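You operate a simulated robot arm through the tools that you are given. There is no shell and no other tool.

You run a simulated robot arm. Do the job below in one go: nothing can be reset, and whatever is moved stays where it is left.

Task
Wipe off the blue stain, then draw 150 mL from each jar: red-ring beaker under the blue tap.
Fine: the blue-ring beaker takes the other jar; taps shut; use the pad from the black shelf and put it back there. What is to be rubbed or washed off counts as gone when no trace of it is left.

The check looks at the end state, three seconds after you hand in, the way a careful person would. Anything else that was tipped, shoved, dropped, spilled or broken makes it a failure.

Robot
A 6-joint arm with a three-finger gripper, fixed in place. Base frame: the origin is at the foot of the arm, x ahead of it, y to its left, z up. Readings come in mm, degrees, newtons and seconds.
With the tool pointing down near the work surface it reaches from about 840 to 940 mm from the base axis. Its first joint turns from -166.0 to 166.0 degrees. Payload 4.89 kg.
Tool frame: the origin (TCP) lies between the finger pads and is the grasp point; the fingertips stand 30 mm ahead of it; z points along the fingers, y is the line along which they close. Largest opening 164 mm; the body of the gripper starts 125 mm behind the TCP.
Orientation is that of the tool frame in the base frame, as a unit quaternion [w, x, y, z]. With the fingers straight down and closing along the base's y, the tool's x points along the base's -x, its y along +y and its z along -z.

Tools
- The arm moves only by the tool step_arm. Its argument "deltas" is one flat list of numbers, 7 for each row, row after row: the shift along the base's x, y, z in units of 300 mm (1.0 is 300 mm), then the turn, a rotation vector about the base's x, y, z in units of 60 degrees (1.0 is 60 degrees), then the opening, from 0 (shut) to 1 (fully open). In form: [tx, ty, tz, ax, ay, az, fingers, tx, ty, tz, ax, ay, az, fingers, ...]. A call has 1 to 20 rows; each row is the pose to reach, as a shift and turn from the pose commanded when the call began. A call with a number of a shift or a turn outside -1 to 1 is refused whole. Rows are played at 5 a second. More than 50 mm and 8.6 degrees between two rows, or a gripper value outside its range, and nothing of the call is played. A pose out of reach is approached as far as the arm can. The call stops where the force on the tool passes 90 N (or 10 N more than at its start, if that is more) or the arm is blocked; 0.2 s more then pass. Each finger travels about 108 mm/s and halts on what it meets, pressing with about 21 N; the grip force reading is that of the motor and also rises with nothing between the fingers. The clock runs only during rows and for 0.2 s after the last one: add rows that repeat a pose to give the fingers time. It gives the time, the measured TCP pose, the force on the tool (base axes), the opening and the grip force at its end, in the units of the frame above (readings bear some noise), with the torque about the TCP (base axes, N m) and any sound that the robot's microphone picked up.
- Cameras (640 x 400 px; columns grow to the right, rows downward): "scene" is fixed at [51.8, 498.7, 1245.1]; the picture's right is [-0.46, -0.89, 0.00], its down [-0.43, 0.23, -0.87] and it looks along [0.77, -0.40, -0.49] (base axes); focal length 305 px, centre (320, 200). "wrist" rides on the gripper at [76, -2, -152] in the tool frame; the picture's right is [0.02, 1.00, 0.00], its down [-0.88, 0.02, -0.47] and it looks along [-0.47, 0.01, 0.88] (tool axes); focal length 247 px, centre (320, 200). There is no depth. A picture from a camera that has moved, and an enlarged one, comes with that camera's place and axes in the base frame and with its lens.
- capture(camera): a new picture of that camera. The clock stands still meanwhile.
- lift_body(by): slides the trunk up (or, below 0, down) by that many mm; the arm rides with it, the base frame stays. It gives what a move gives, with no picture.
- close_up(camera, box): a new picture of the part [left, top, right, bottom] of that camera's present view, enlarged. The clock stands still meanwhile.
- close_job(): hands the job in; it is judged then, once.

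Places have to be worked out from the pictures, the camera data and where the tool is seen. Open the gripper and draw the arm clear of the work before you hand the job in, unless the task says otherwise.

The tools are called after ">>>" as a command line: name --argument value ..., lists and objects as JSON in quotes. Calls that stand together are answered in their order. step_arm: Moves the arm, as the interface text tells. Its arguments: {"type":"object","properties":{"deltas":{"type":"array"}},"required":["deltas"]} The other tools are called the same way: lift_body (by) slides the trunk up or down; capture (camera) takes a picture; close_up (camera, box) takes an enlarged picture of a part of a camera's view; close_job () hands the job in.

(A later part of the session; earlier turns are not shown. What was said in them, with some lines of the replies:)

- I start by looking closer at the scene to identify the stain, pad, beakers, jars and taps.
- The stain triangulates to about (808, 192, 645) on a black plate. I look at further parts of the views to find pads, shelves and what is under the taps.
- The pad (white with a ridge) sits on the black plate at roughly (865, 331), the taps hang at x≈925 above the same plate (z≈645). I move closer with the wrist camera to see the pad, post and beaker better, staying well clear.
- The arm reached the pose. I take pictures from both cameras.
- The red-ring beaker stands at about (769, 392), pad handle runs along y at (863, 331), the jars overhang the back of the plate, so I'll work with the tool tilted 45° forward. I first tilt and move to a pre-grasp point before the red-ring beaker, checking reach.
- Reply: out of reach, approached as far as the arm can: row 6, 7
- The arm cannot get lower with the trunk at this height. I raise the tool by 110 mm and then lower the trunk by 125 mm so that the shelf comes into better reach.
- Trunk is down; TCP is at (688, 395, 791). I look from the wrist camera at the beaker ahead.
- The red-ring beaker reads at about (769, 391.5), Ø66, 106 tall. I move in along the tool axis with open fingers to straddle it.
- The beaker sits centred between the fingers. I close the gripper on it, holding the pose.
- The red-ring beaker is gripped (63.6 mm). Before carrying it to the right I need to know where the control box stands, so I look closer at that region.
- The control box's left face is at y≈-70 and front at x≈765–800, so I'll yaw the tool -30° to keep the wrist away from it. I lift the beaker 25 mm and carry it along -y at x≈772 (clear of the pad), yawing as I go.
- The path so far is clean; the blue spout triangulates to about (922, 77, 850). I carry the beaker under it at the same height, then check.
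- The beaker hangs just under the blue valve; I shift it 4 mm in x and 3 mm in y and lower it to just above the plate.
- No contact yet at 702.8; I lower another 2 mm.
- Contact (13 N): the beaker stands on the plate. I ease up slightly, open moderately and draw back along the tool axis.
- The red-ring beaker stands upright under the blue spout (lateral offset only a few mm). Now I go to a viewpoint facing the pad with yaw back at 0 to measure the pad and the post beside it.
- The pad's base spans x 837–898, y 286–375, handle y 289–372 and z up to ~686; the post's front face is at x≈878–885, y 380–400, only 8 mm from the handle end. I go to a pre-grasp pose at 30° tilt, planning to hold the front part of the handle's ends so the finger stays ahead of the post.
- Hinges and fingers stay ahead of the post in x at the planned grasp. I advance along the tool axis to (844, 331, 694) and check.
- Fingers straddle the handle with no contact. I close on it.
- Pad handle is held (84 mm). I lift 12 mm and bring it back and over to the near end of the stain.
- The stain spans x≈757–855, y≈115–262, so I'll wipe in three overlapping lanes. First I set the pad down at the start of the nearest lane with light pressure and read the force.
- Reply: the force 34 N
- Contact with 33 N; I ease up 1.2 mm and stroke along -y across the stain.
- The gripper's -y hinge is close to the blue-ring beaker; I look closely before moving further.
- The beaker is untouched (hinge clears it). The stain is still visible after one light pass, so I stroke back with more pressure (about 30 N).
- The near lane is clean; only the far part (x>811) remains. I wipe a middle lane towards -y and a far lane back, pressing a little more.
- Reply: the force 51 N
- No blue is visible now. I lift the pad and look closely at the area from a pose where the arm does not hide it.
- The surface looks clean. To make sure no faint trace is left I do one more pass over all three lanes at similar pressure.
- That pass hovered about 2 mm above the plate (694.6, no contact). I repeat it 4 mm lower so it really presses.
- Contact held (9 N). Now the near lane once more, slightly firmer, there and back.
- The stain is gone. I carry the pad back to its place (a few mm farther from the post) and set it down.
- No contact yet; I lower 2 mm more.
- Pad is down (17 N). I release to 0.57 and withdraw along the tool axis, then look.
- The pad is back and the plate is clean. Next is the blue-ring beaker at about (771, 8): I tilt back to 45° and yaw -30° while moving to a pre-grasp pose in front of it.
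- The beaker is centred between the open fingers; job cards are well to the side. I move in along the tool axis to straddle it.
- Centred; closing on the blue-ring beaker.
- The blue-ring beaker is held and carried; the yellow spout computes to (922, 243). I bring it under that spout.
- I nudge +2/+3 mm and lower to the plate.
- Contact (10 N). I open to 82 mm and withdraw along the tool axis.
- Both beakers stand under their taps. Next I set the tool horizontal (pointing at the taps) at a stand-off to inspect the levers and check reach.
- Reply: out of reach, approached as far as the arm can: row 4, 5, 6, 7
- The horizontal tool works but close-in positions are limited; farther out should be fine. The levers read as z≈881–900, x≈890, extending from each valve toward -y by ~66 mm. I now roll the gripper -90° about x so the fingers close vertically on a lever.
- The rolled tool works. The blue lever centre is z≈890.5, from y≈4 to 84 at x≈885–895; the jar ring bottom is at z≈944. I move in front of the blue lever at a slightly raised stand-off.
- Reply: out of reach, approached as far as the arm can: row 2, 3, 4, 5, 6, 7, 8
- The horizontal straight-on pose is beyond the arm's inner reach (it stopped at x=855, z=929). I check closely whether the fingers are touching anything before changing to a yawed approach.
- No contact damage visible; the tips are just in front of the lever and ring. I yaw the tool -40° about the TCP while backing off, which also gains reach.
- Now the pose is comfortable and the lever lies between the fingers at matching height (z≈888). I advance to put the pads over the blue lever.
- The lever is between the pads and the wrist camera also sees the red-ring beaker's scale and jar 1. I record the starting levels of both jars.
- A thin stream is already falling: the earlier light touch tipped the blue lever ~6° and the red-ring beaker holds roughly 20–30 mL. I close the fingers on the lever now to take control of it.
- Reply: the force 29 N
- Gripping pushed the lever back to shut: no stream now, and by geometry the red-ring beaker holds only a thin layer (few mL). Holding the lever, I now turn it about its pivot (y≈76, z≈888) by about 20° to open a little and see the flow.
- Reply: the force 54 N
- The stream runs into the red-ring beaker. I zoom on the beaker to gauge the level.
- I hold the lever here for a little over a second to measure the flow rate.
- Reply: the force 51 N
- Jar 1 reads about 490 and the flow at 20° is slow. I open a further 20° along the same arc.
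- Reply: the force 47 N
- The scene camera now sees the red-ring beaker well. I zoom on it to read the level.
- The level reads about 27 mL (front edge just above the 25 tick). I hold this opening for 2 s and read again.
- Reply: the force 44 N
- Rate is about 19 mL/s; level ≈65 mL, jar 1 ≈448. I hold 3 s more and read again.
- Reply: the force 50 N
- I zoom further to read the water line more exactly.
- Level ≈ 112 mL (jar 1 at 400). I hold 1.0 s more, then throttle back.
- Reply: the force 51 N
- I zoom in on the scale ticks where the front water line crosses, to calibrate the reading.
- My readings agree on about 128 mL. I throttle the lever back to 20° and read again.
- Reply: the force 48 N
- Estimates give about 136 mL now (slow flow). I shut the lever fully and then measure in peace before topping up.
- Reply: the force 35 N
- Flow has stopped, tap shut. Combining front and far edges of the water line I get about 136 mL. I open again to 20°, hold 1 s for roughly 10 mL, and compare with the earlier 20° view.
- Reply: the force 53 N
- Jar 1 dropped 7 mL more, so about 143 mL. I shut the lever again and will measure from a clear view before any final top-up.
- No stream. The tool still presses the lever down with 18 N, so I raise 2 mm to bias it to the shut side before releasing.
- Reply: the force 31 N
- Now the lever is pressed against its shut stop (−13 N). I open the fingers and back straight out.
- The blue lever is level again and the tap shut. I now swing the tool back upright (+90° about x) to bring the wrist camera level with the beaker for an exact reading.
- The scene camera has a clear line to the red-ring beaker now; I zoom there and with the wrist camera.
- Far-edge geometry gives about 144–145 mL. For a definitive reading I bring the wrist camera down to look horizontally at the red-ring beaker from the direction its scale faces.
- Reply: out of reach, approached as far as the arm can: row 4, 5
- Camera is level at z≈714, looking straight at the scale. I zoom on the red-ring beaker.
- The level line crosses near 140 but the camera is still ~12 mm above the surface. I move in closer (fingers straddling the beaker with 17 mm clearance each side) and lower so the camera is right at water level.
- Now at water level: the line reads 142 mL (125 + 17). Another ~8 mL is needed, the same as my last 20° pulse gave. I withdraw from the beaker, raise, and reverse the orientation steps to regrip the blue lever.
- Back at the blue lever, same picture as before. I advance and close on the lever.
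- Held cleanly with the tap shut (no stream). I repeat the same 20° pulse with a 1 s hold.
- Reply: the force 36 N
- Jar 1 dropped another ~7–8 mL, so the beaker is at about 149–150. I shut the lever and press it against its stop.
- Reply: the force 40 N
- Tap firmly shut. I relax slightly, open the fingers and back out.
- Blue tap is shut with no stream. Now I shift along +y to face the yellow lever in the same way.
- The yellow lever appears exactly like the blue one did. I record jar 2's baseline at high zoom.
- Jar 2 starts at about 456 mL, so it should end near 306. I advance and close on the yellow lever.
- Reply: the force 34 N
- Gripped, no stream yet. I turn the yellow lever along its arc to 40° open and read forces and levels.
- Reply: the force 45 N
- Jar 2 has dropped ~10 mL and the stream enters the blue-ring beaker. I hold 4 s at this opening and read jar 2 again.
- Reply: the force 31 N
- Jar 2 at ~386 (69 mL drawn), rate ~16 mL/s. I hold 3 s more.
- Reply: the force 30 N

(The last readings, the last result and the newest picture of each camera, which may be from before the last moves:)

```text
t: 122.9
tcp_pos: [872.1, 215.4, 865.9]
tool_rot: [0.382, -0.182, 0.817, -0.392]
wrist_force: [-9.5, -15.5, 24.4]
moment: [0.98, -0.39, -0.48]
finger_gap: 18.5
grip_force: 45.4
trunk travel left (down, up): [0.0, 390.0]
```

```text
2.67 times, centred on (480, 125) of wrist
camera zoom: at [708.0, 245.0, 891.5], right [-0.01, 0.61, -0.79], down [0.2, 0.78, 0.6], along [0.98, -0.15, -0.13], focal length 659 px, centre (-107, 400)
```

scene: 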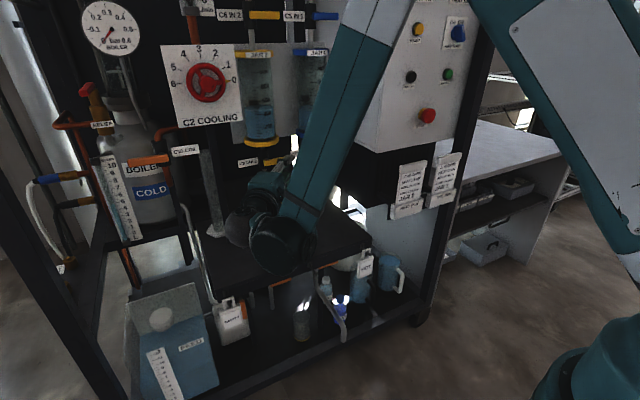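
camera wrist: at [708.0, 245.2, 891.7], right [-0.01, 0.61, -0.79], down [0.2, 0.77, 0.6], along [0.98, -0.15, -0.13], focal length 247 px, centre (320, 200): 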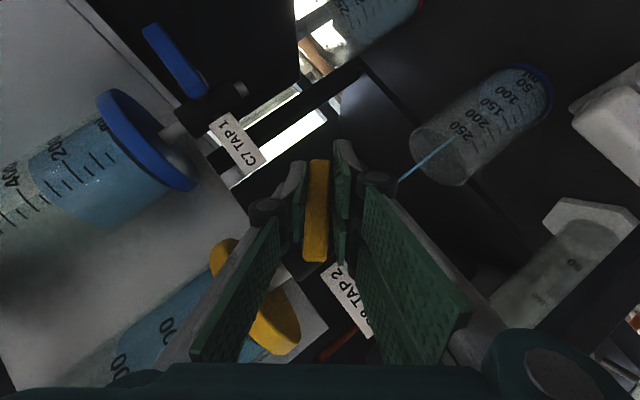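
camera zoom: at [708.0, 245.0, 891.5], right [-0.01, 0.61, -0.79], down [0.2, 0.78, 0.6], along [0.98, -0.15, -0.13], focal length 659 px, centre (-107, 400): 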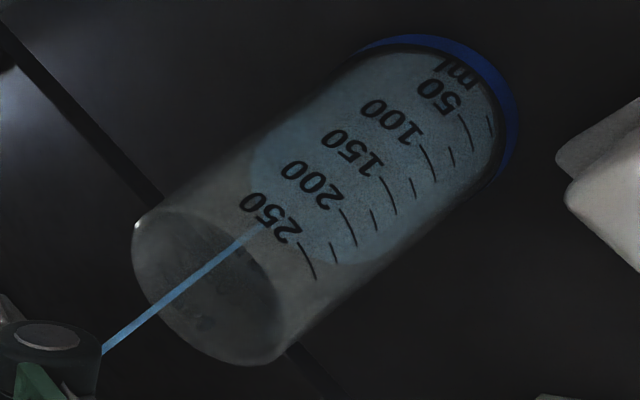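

Jar 2 at ~341 (≈115 drawn). I hold 1.2 s more, then throttle to 20°.

>>> step_arm --deltas '[0, 0, 0, 0, 0, 0, 0.08, 0, 0, 0, 0, 0, 0, 0.08, 0, 0, 0, 0, 0, 0, 0.08, 0, 0, 0, 0, 0, 0, 0.08, 0, 0, 0, 0, 0, 0, 0.08, 0, -0.0079, 0.0117, -0.1117, 0, 0, 0.08, 0, -0.0143, 0.024, -0.2217, 0, 0, 0.08, 0, -0.0193, 0.037, -0.3333, 0, 0, 0.08]'

>>> close_up --camera "scene" --box '[245, 110, 275, 130]'

>>> capture --camera "wrist"

>>> close_up --camera "scene" --box '[230, 140, 340, 240]'

```text
t: 124.7
tcp_pos: [872.3, 206.7, 877.0]
tool_rot: [0.343, -0.246, 0.736, -0.529]
wrist_force: [-22.0, -22.1, 10.9]
moment: [0.69, -0.55, -1.01]
finger_gap: 18.0
grip_force: 45.2
trunk travel left (down, up): [0.0, 390.0]
```

```text
16.00 times, centred on (260, 120) of scene
camera zoom: at [51.8, 498.7, 1245.1], right [-0.46, -0.89, 0.0], down [-0.43, 0.23, -0.87], along [0.77, -0.4, -0.49], focal length 4880 px, centre (1280, 1480)
```

zoom: 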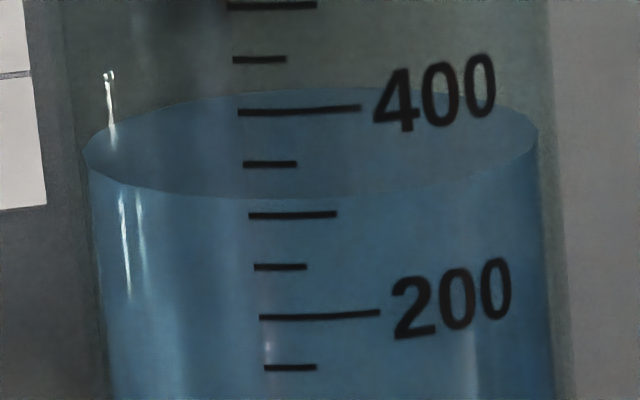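

```text
taken
camera wrist: at [708.2, 245.6, 890.8], right [-0.01, 0.3, -0.95], down [0.2, 0.93, 0.29], along [0.98, -0.19, -0.07], focal length 247 px, centre (320, 200)
```

wrist: 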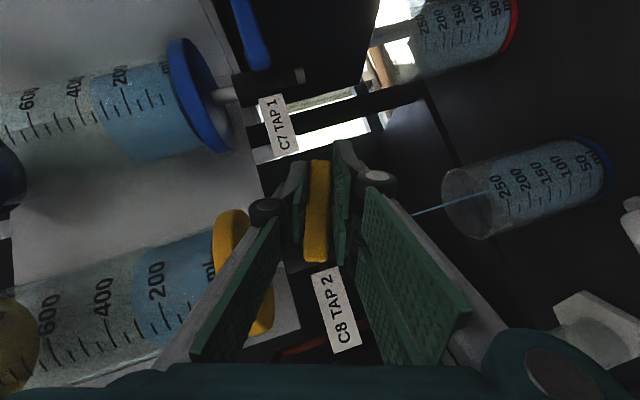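

```text
4.00 times, centred on (285, 190) of scene
camera zoom: at [51.8, 498.7, 1245.1], right [-0.46, -0.89, 0.0], down [-0.43, 0.23, -0.87], along [0.77, -0.4, -0.49], focal length 1220 px, centre (460, 240)
```

zoom: 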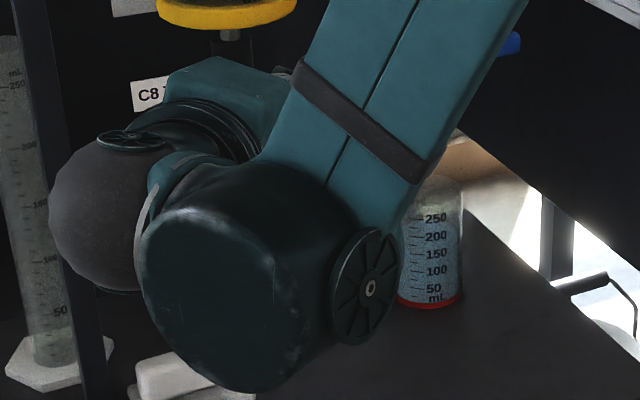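

About 138 mL drawn. I hold the slow flow 1.4 s and read again.

>>> step_arm --deltas '[0, 0, 0, 0, 0, 0, 0.08, 0, 0, 0, 0, 0, 0, 0.08, 0, 0, 0, 0, 0, 0, 0.08, 0, 0, 0, 0, 0, 0, 0.08, 0, 0, 0, 0, 0, 0, 0.08, 0, 0, 0, 0, 0, 0, 0.08]'

>>> close_up --camera "scene" --box '[245, 110, 275, 130]'

>>> close_up --camera "wrist" --box '[430, 130, 620, 250]'

```text
t: 126.1
tcp_pos: [874.0, 207.9, 876.6]
tool_rot: [0.344, -0.245, 0.737, -0.528]
wrist_force: [-28.1, -28.5, 8.9]
moment: [0.63, -0.59, -1.27]
finger_gap: 18.0
grip_force: 45.2
trunk travel left (down, up): [0.0, 390.0]
```

```text
16.00 times, centred on (260, 120) of scene
camera zoom: at [51.8, 498.7, 1245.1], right [-0.46, -0.89, 0.0], down [-0.43, 0.23, -0.87], along [0.77, -0.4, -0.49], focal length 4880 px, centre (1280, 1480)
```

zoom: 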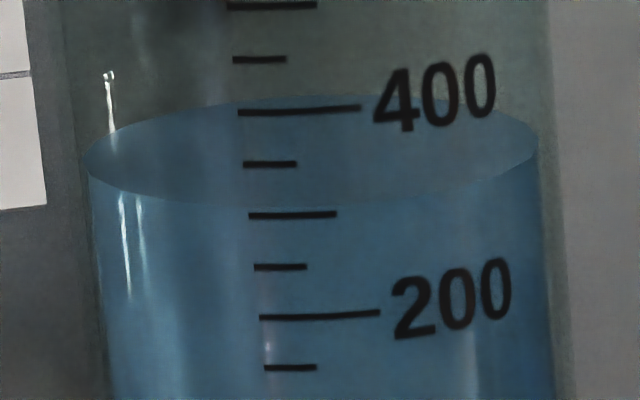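

```text
3.33 times, centred on (525, 190) of wrist
camera zoom: at [708.4, 245.5, 891.0], right [-0.01, 0.31, -0.95], down [0.2, 0.93, 0.3], along [0.98, -0.19, -0.07], focal length 823 px, centre (-363, 233)
```

zoom: 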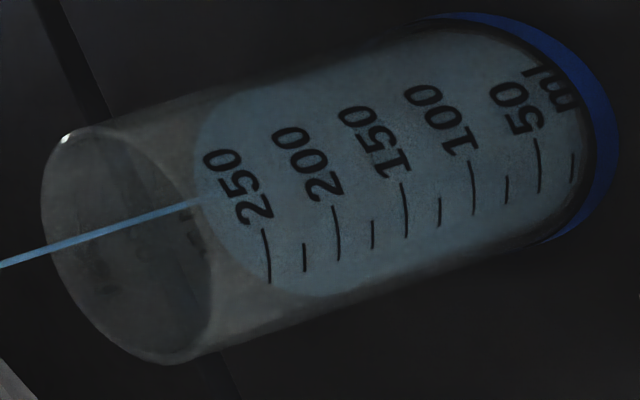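

About 145 mL drawn, 5 mL/s. I hold 0.6 s more and then shut the lever up to its stop.

>>> step_arm --deltas '[0, 0, 0, 0, 0, 0, 0.08, 0, 0, 0, 0, 0, 0, 0.08, 0, 0, 0, 0, 0, 0, 0.08, 0, -0.0035, 0.0137, -0.1117, 0, 0, 0.08, 0, -0.0053, 0.0273, -0.2217, 0, 0, 0.08, 0, -0.0055, 0.0413, -0.3333, 0, 0, 0.08, 0, -0.0055, 0.0475, -0.345, 0, 0, 0.08, 0, -0.0055, 0.053, -0.345, 0, 0, 0.08]'

>>> close_up --camera "scene" --box '[245, 110, 275, 130]'

>>> capture --camera "wrist"

>>> close_up --camera "wrist" --box '[330, 190, 640, 330]'

```text
t: 127.9
tcp_pos: [873.0, 206.6, 890.6]
tool_rot: [-0.293, 0.305, -0.631, 0.651]
wrist_force: [-20.4, -26.8, -37.5]
moment: [1.08, 0.34, -0.53]
finger_gap: 17.9
grip_force: 45.1
trunk travel left (down, up): [0.0, 390.0]
```

```text
16.00 times, centred on (260, 120) of scene
camera zoom: at [51.8, 498.7, 1245.1], right [-0.46, -0.89, 0.0], down [-0.43, 0.23, -0.87], along [0.77, -0.4, -0.49], focal length 4880 px, centre (1280, 1480)
```

zoom: 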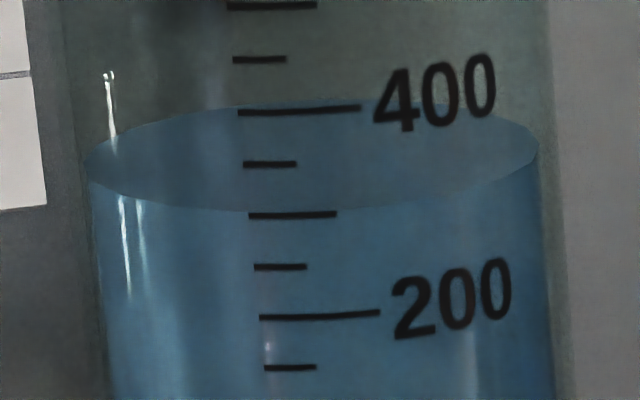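

```text
taken
camera wrist: at [709.2, 247.5, 890.8], right [-0.02, -0.05, -1.0], down [0.2, 0.98, -0.05], along [0.98, -0.2, -0.01], focal length 247 px, centre (320, 200)
```

wrist: 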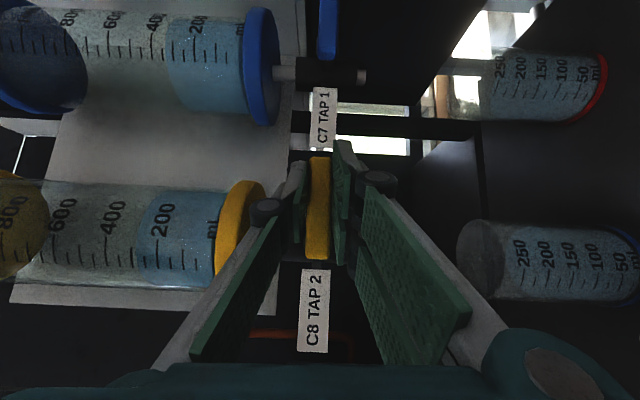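

```text
2.06 times, centred on (485, 260) of wrist
camera zoom: at [709.2, 247.5, 890.8], right [-0.02, -0.05, -1.0], down [0.2, 0.98, -0.05], along [0.98, -0.2, -0.01], focal length 510 px, centre (-21, 76)
```

zoom: 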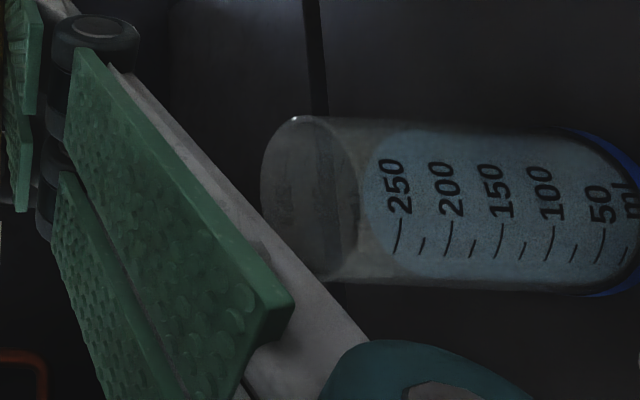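

Jar 2 now at ~306, i.e. 150 mL drawn, and the stream has stopped. I relax, release the lever and back out.

>>> step_arm --deltas '[0, 0, -0.004, 0, 0, 0, 0.1, 0, 0, -0.006, 0, 0, 0, 0.18, 0, 0, -0.006, 0, 0, 0, 0.25, 0, 0, -0.006, 0, 0, 0, 0.27, 0, 0, -0.006, 0, 0, 0, 0.27, -0.05, 0, -0.006, 0, 0, 0, 0.27, -0.12, -0.01, -0.006, 0, 0, 0, 0.27, -0.19, -0.02, -0.006, 0, 0, 0, 0.27]'

>>> capture --camera "wrist"

>>> close_up --camera "wrist" --box '[270, 20, 430, 280]'

>>> close_up --camera "scene" --box '[230, 120, 340, 240]'

```text
t: 129.7
tcp_pos: [816.7, 199.9, 889.7]
tool_rot: [-0.294, 0.304, -0.63, 0.652]
wrist_force: [1.2, 0.0, -1.0]
moment: [-0.03, -0.06, -0.07]
finger_gap: 44.4
grip_force: 0.1
trunk travel left (down, up): [0.0, 390.0]
```

```text
taken
camera wrist: at [652.5, 241.4, 890.6], right [-0.01, -0.05, -1.0], down [0.2, 0.98, -0.05], along [0.98, -0.2, 0.0], focal length 247 px, centre (320, 200)
```

wrist: 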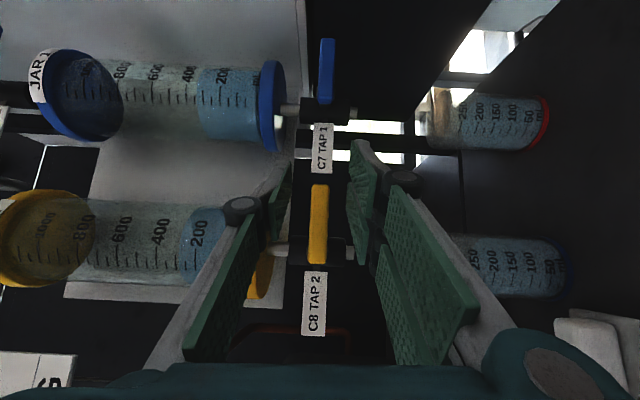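

```text
1.54 times, centred on (350, 150) of wrist
camera zoom: at [652.5, 241.4, 890.6], right [-0.01, -0.05, -1.0], down [0.2, 0.98, -0.05], along [0.98, -0.2, 0.0], focal length 380 px, centre (274, 277)
```

zoom: 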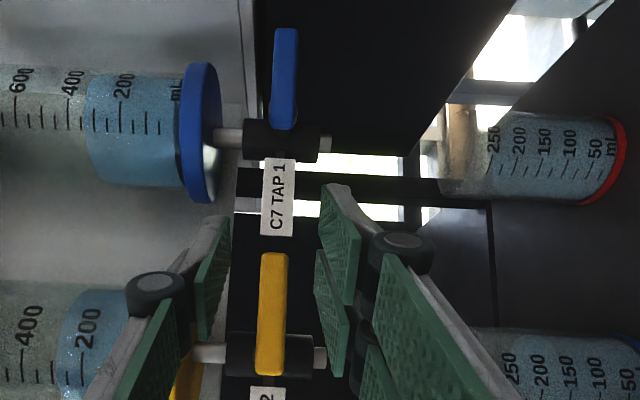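

```text
3.33 times, centred on (285, 180) of scene
camera zoom: at [51.8, 498.7, 1245.1], right [-0.46, -0.89, 0.0], down [-0.43, 0.23, -0.87], along [0.77, -0.4, -0.49], focal length 1017 px, centre (437, 267)
```

zoom: 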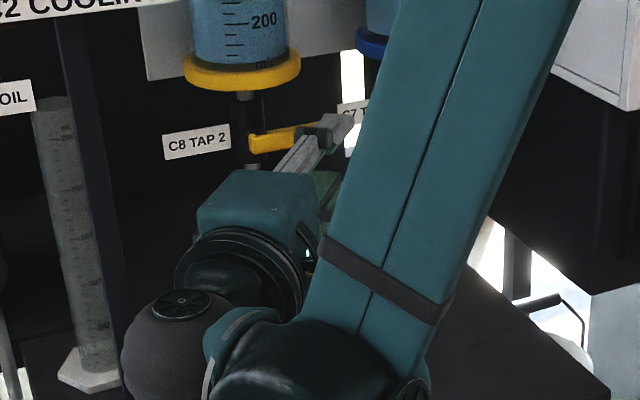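

Both levers are level and no streams run. I swing the tool back upright, clear of the taps, to check both beakers with an unobstructed view.

>>> step_arm --deltas '[-0.02, 0.02, 0, 0.125, 0, 0, 0.3, -0.04, 0.04, 0, 0.25, 0, 0, 0.3, -0.06, 0.06, 0.01, 0.375, 0, 0, 0.3, -0.07, 0.08, 0.02, 0.5, 0, 0, 0.3, -0.08, 0.1, 0.03, 0.625, 0, 0, 0.3, -0.08, 0.1, 0.04, 0.75, 0, 0, 0.3]'

>>> step_arm --deltas '[-0.02, 0, 0.02, 0.125, 0, 0, 0.3, -0.04, 0, 0.04, 0.25, 0, 0, 0.3, -0.06, 0, 0.06, 0.375, 0, 0, 0.3, -0.08, 0, 0.08, 0.5, 0, 0, 0.3, -0.1, 0, 0.1, 0.625, 0, 0, 0.3, -0.12, 0, 0.12, 0.75, 0, 0, 0.3]'

>>> capture --camera "scene"

>>> capture --camera "wrist"

>>> close_up --camera "scene" --box '[240, 170, 340, 250]'

```text
t: 131.1
tcp_pos: [792.7, 231.1, 903.4]
tool_rot: [0.387, -0.169, 0.832, -0.36]
wrist_force: [1.1, 1.6, -1.3]
moment: [-0.08, -0.01, -0.17]
finger_gap: 49.3
grip_force: 0.0
trunk travel left (down, up): [0.0, 390.0]
```

```text
t: 132.5
tcp_pos: [757.2, 232.2, 938.4]
tool_rot: [0.423, -0.007, 0.906, -0.015]
wrist_force: [0.4, 1.4, 0.2]
moment: [-0.05, 0.06, -0.1]
finger_gap: 49.3
grip_force: 0.1
trunk travel left (down, up): [0.0, 390.0]
```

```text
taken
```

scene: 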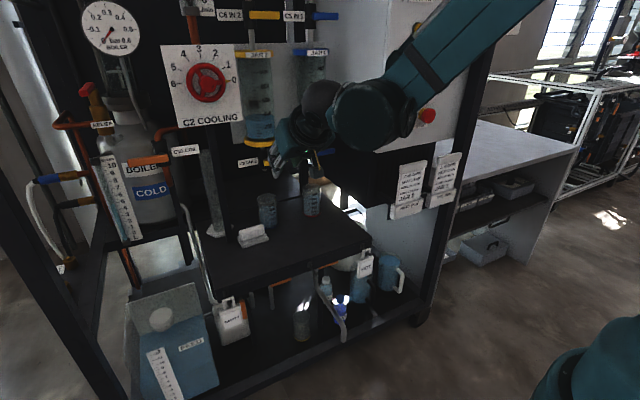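

```text
taken
camera wrist: at [592.9, 232.3, 978.0], right [-0.01, 1.0, -0.05], down [0.2, 0.05, 0.98], along [0.98, 0.0, -0.2], focal length 247 px, centre (320, 200)
```

wrist: 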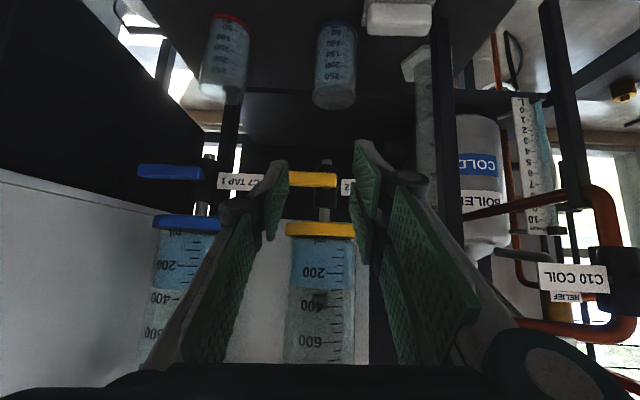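

```text
5.00 times, centred on (290, 210) of scene
camera zoom: at [51.8, 498.7, 1245.1], right [-0.46, -0.89, 0.0], down [-0.43, 0.23, -0.87], along [0.77, -0.4, -0.49], focal length 1525 px, centre (470, 150)
```

zoom: 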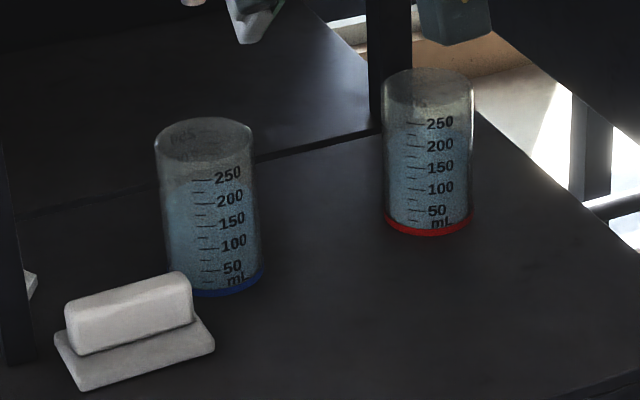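

Everything stands as it should. I zoom in on both beakers' levels.

>>> close_up --camera "scene" --box '[301, 190, 323, 216]'

>>> close_up --camera "scene" --box '[256, 200, 278, 226]'

>>> close_up --camera "wrist" --box '[180, 0, 380, 120]'

>>> close_up --camera "wrist" --box '[120, 130, 380, 260]'

```text
15.38 times, centred on (312, 203) of scene
camera zoom: at [51.8, 498.7, 1245.1], right [-0.46, -0.89, 0.0], down [-0.43, 0.23, -0.87], along [0.77, -0.4, -0.49], focal length 4692 px, centre (443, 154)
```

zoom: 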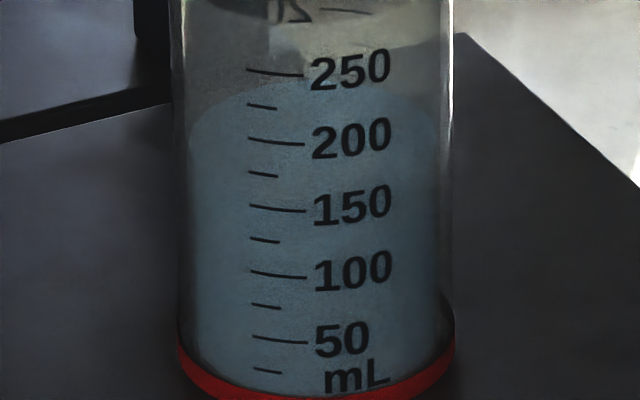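

```text
15.38 times, centred on (267, 213) of scene
camera zoom: at [51.8, 498.7, 1245.1], right [-0.46, -0.89, 0.0], down [-0.43, 0.23, -0.87], along [0.77, -0.4, -0.49], focal length 4692 px, centre (1135, 0)
```

zoom: 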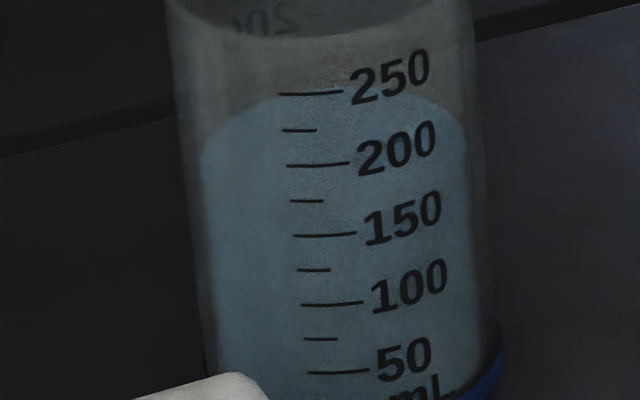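

```text
3.20 times, centred on (280, 60) of wrist
camera zoom: at [592.9, 232.3, 978.0], right [-0.01, 1.0, -0.05], down [0.2, 0.05, 0.98], along [0.98, 0.0, -0.2], focal length 790 px, centre (448, 648)
```

zoom: 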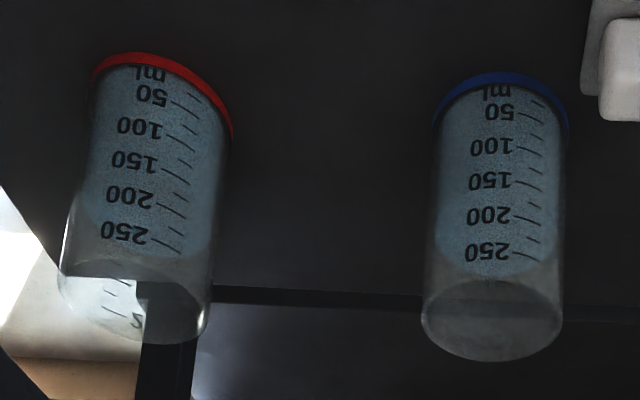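

```text
2.46 times, centred on (250, 195) of wrist
camera zoom: at [592.9, 232.3, 978.0], right [-0.01, 1.0, -0.05], down [0.2, 0.05, 0.98], along [0.98, 0.0, -0.2], focal length 608 px, centre (492, 212)
```

zoom: 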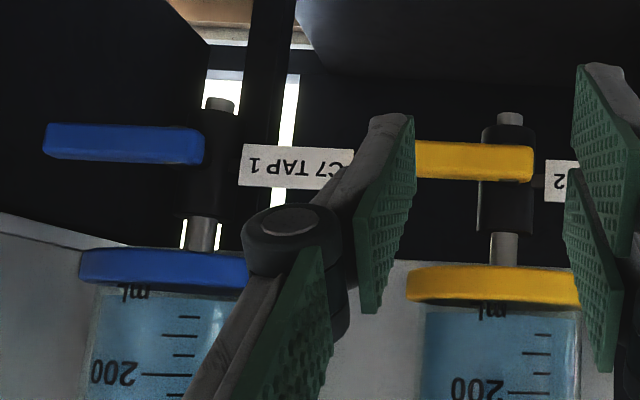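

Both levels read close to 150 mL (red ≈150, blue ≈148–150 by jar drop and water line), levers level, no drips. I draw the arm up and back, open the gripper and take final pictures.

>>> step_arm --deltas '[-0.06, 0.02, 0.1, 0, 0.06, 0, 0.4, -0.12, 0.04, 0.2, 0, 0.12, 0, 0.5, -0.18, 0.06, 0.3, 0, 0.18, 0, 0.6, -0.24, 0.08, 0.4, 0, 0.24, 0, 0.7, -0.3, 0.1, 0.46, 0, 0.3, 0, 0.8, -0.36, 0.12, 0.5, 0, 0.36, 0, 0.9, -0.36, 0.12, 0.5, 0, 0.36, 0, 1, -0.36, 0.12, 0.5, 0, 0.36, 0, 1]'

>>> capture --camera "scene"

>>> capture --camera "wrist"

>>> close_up --camera "scene" --box '[200, 170, 380, 290]'

>>> close_up --camera "scene" --box '[220, 120, 360, 210]'

```text
t: 134.3
tcp_pos: [648.6, 266.8, 1087.6]
tool_rot: [0.245, -0.011, 0.969, -0.014]
wrist_force: [-0.4, 0.1, 0.4]
moment: [0.02, 0.0, 0.02]
finger_gap: 164.1
grip_force: 0.1
trunk travel left (down, up): [0.0, 390.0]
```

```text
taken
```

scene: 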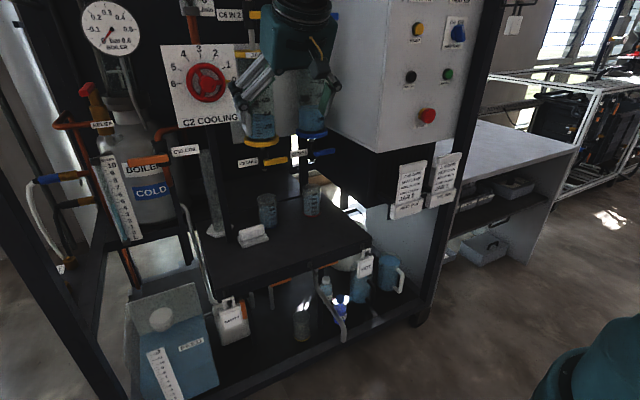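

```text
taken
camera wrist: at [510.2, 267.0, 1185.0], right [-0.03, 1.0, -0.04], down [0.55, 0.05, 0.83], along [0.83, 0.0, -0.55], focal length 247 px, centre (320, 200)
```

wrist: 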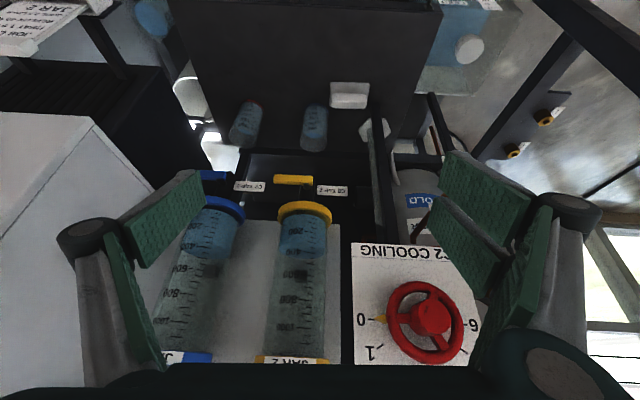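

```text
3.33 times, centred on (290, 230) of scene
camera zoom: at [51.8, 498.7, 1245.1], right [-0.46, -0.89, 0.0], down [-0.43, 0.23, -0.87], along [0.77, -0.4, -0.49], focal length 1017 px, centre (420, 100)
```

zoom: 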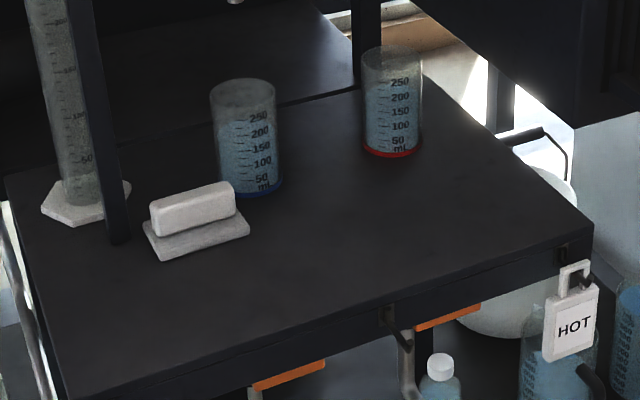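

```text
4.44 times, centred on (290, 165) of scene
camera zoom: at [51.8, 498.7, 1245.1], right [-0.46, -0.89, 0.0], down [-0.43, 0.23, -0.87], along [0.77, -0.4, -0.49], focal length 1355 px, centre (453, 356)
```

zoom: 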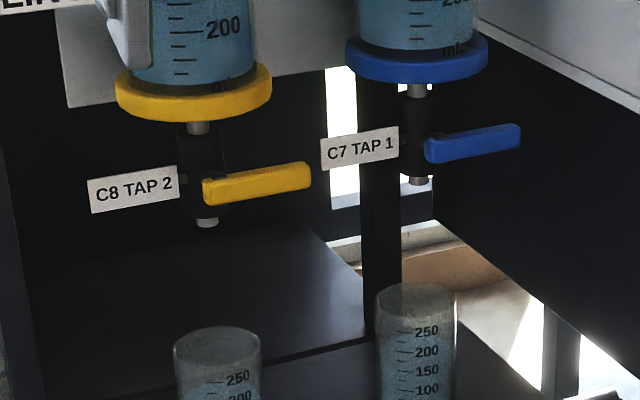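

All clear: plate clean, pad back, levers as at the start. One last high-zoom check of both water lines before handing in.

>>> close_up --camera "scene" --box '[256, 196, 278, 222]'

>>> close_up --camera "scene" --box '[301, 186, 323, 212]'

>>> close_up --camera "scene" --box '[245, 110, 275, 130]'

>>> close_up --camera "scene" --box '[300, 95, 330, 115]'

>>> close_up --camera "wrist" --box '[210, 80, 350, 170]'

```text
15.38 times, centred on (267, 209) of scene
camera zoom: at [51.8, 498.7, 1245.1], right [-0.46, -0.89, 0.0], down [-0.43, 0.23, -0.87], along [0.77, -0.4, -0.49], focal length 4692 px, centre (1135, 62)
```

zoom: 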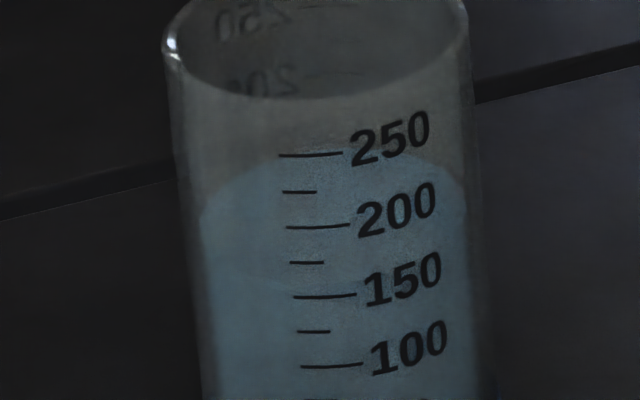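

```text
15.38 times, centred on (312, 199) of scene
camera zoom: at [51.8, 498.7, 1245.1], right [-0.46, -0.89, 0.0], down [-0.43, 0.23, -0.87], along [0.77, -0.4, -0.49], focal length 4692 px, centre (443, 215)
```

zoom: 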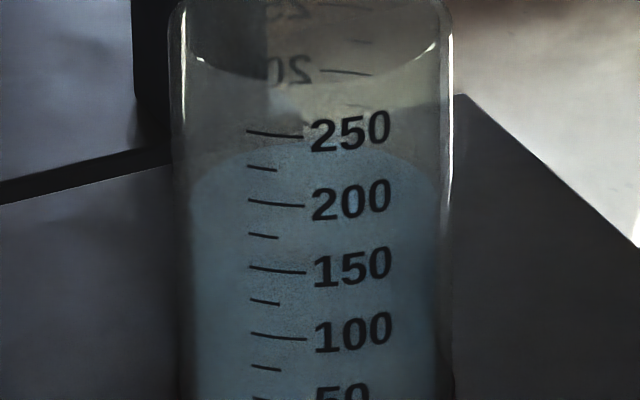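

```text
16.00 times, centred on (260, 120) of scene
camera zoom: at [51.8, 498.7, 1245.1], right [-0.46, -0.89, 0.0], down [-0.43, 0.23, -0.87], along [0.77, -0.4, -0.49], focal length 4880 px, centre (1280, 1480)
```

zoom: 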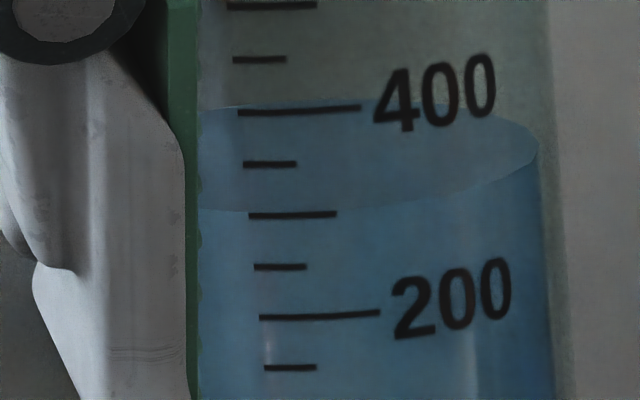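

```text
16.00 times, centred on (315, 105) of scene
camera zoom: at [51.8, 498.7, 1245.1], right [-0.46, -0.89, 0.0], down [-0.43, 0.23, -0.87], along [0.77, -0.4, -0.49], focal length 4880 px, centre (400, 1720)
```

zoom: 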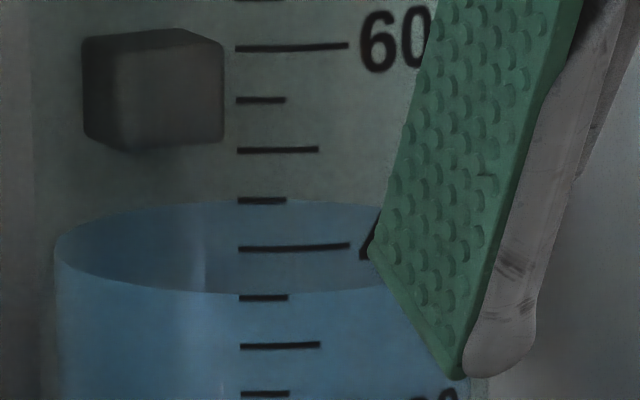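

```text
4.44 times, centred on (280, 125) of wrist
camera zoom: at [510.2, 267.0, 1185.0], right [-0.03, 1.0, -0.04], down [0.55, 0.05, 0.83], along [0.83, 0.0, -0.55], focal length 1098 px, centre (498, 533)
```

zoom: 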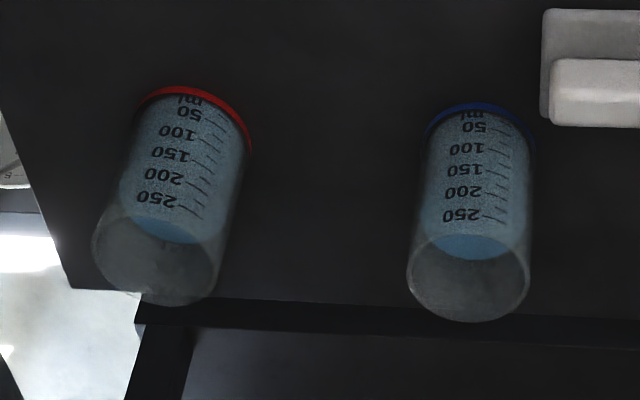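

The readings agree: jar 1 fell to ~356 and jar 2 to ~306, with both beakers at about 150 mL. The taps are shut, the stain is gone, the pad is back on the black shelf, and the gripper is open and clear. I hand the job in.

>>> close_job

```text
The job is handed in.
```

The job is handed in. The stain is wiped off, and about 150 mL has been drawn from each jar into the beaker you named.

- **Stain:** gone. Close-ups of the black shelf from both cameras show no blue left.
- **Red-ring beaker, under the blue tap (jar 1):** about 150 mL. I read 142 mL with the camera level with the water, then topped it up by 8–10 mL going by the drop in jar 1.
- **Blue-ring beaker, under the yellow tap (jar 2):** about 148–150 mL. The jar scale fell from about 456 to 306 mL. I did not take a level camera reading on this one, so allow a few mL either way.
- **Taps:** both pressed shut against their stops, with no stream from either spout.
- **Pad:** back on the black shelf, a few mm from where it stood.
- **Arm:** gripper open and drawn clear. The trunk is still 125 mm lower than at the start.

While first approaching the blue lever, I nudged it about 6° open and a thin stream ran for a few seconds. It went into the red-ring beaker, which was already underneath, and is counted in its volume. I saw no spill on the shelf.
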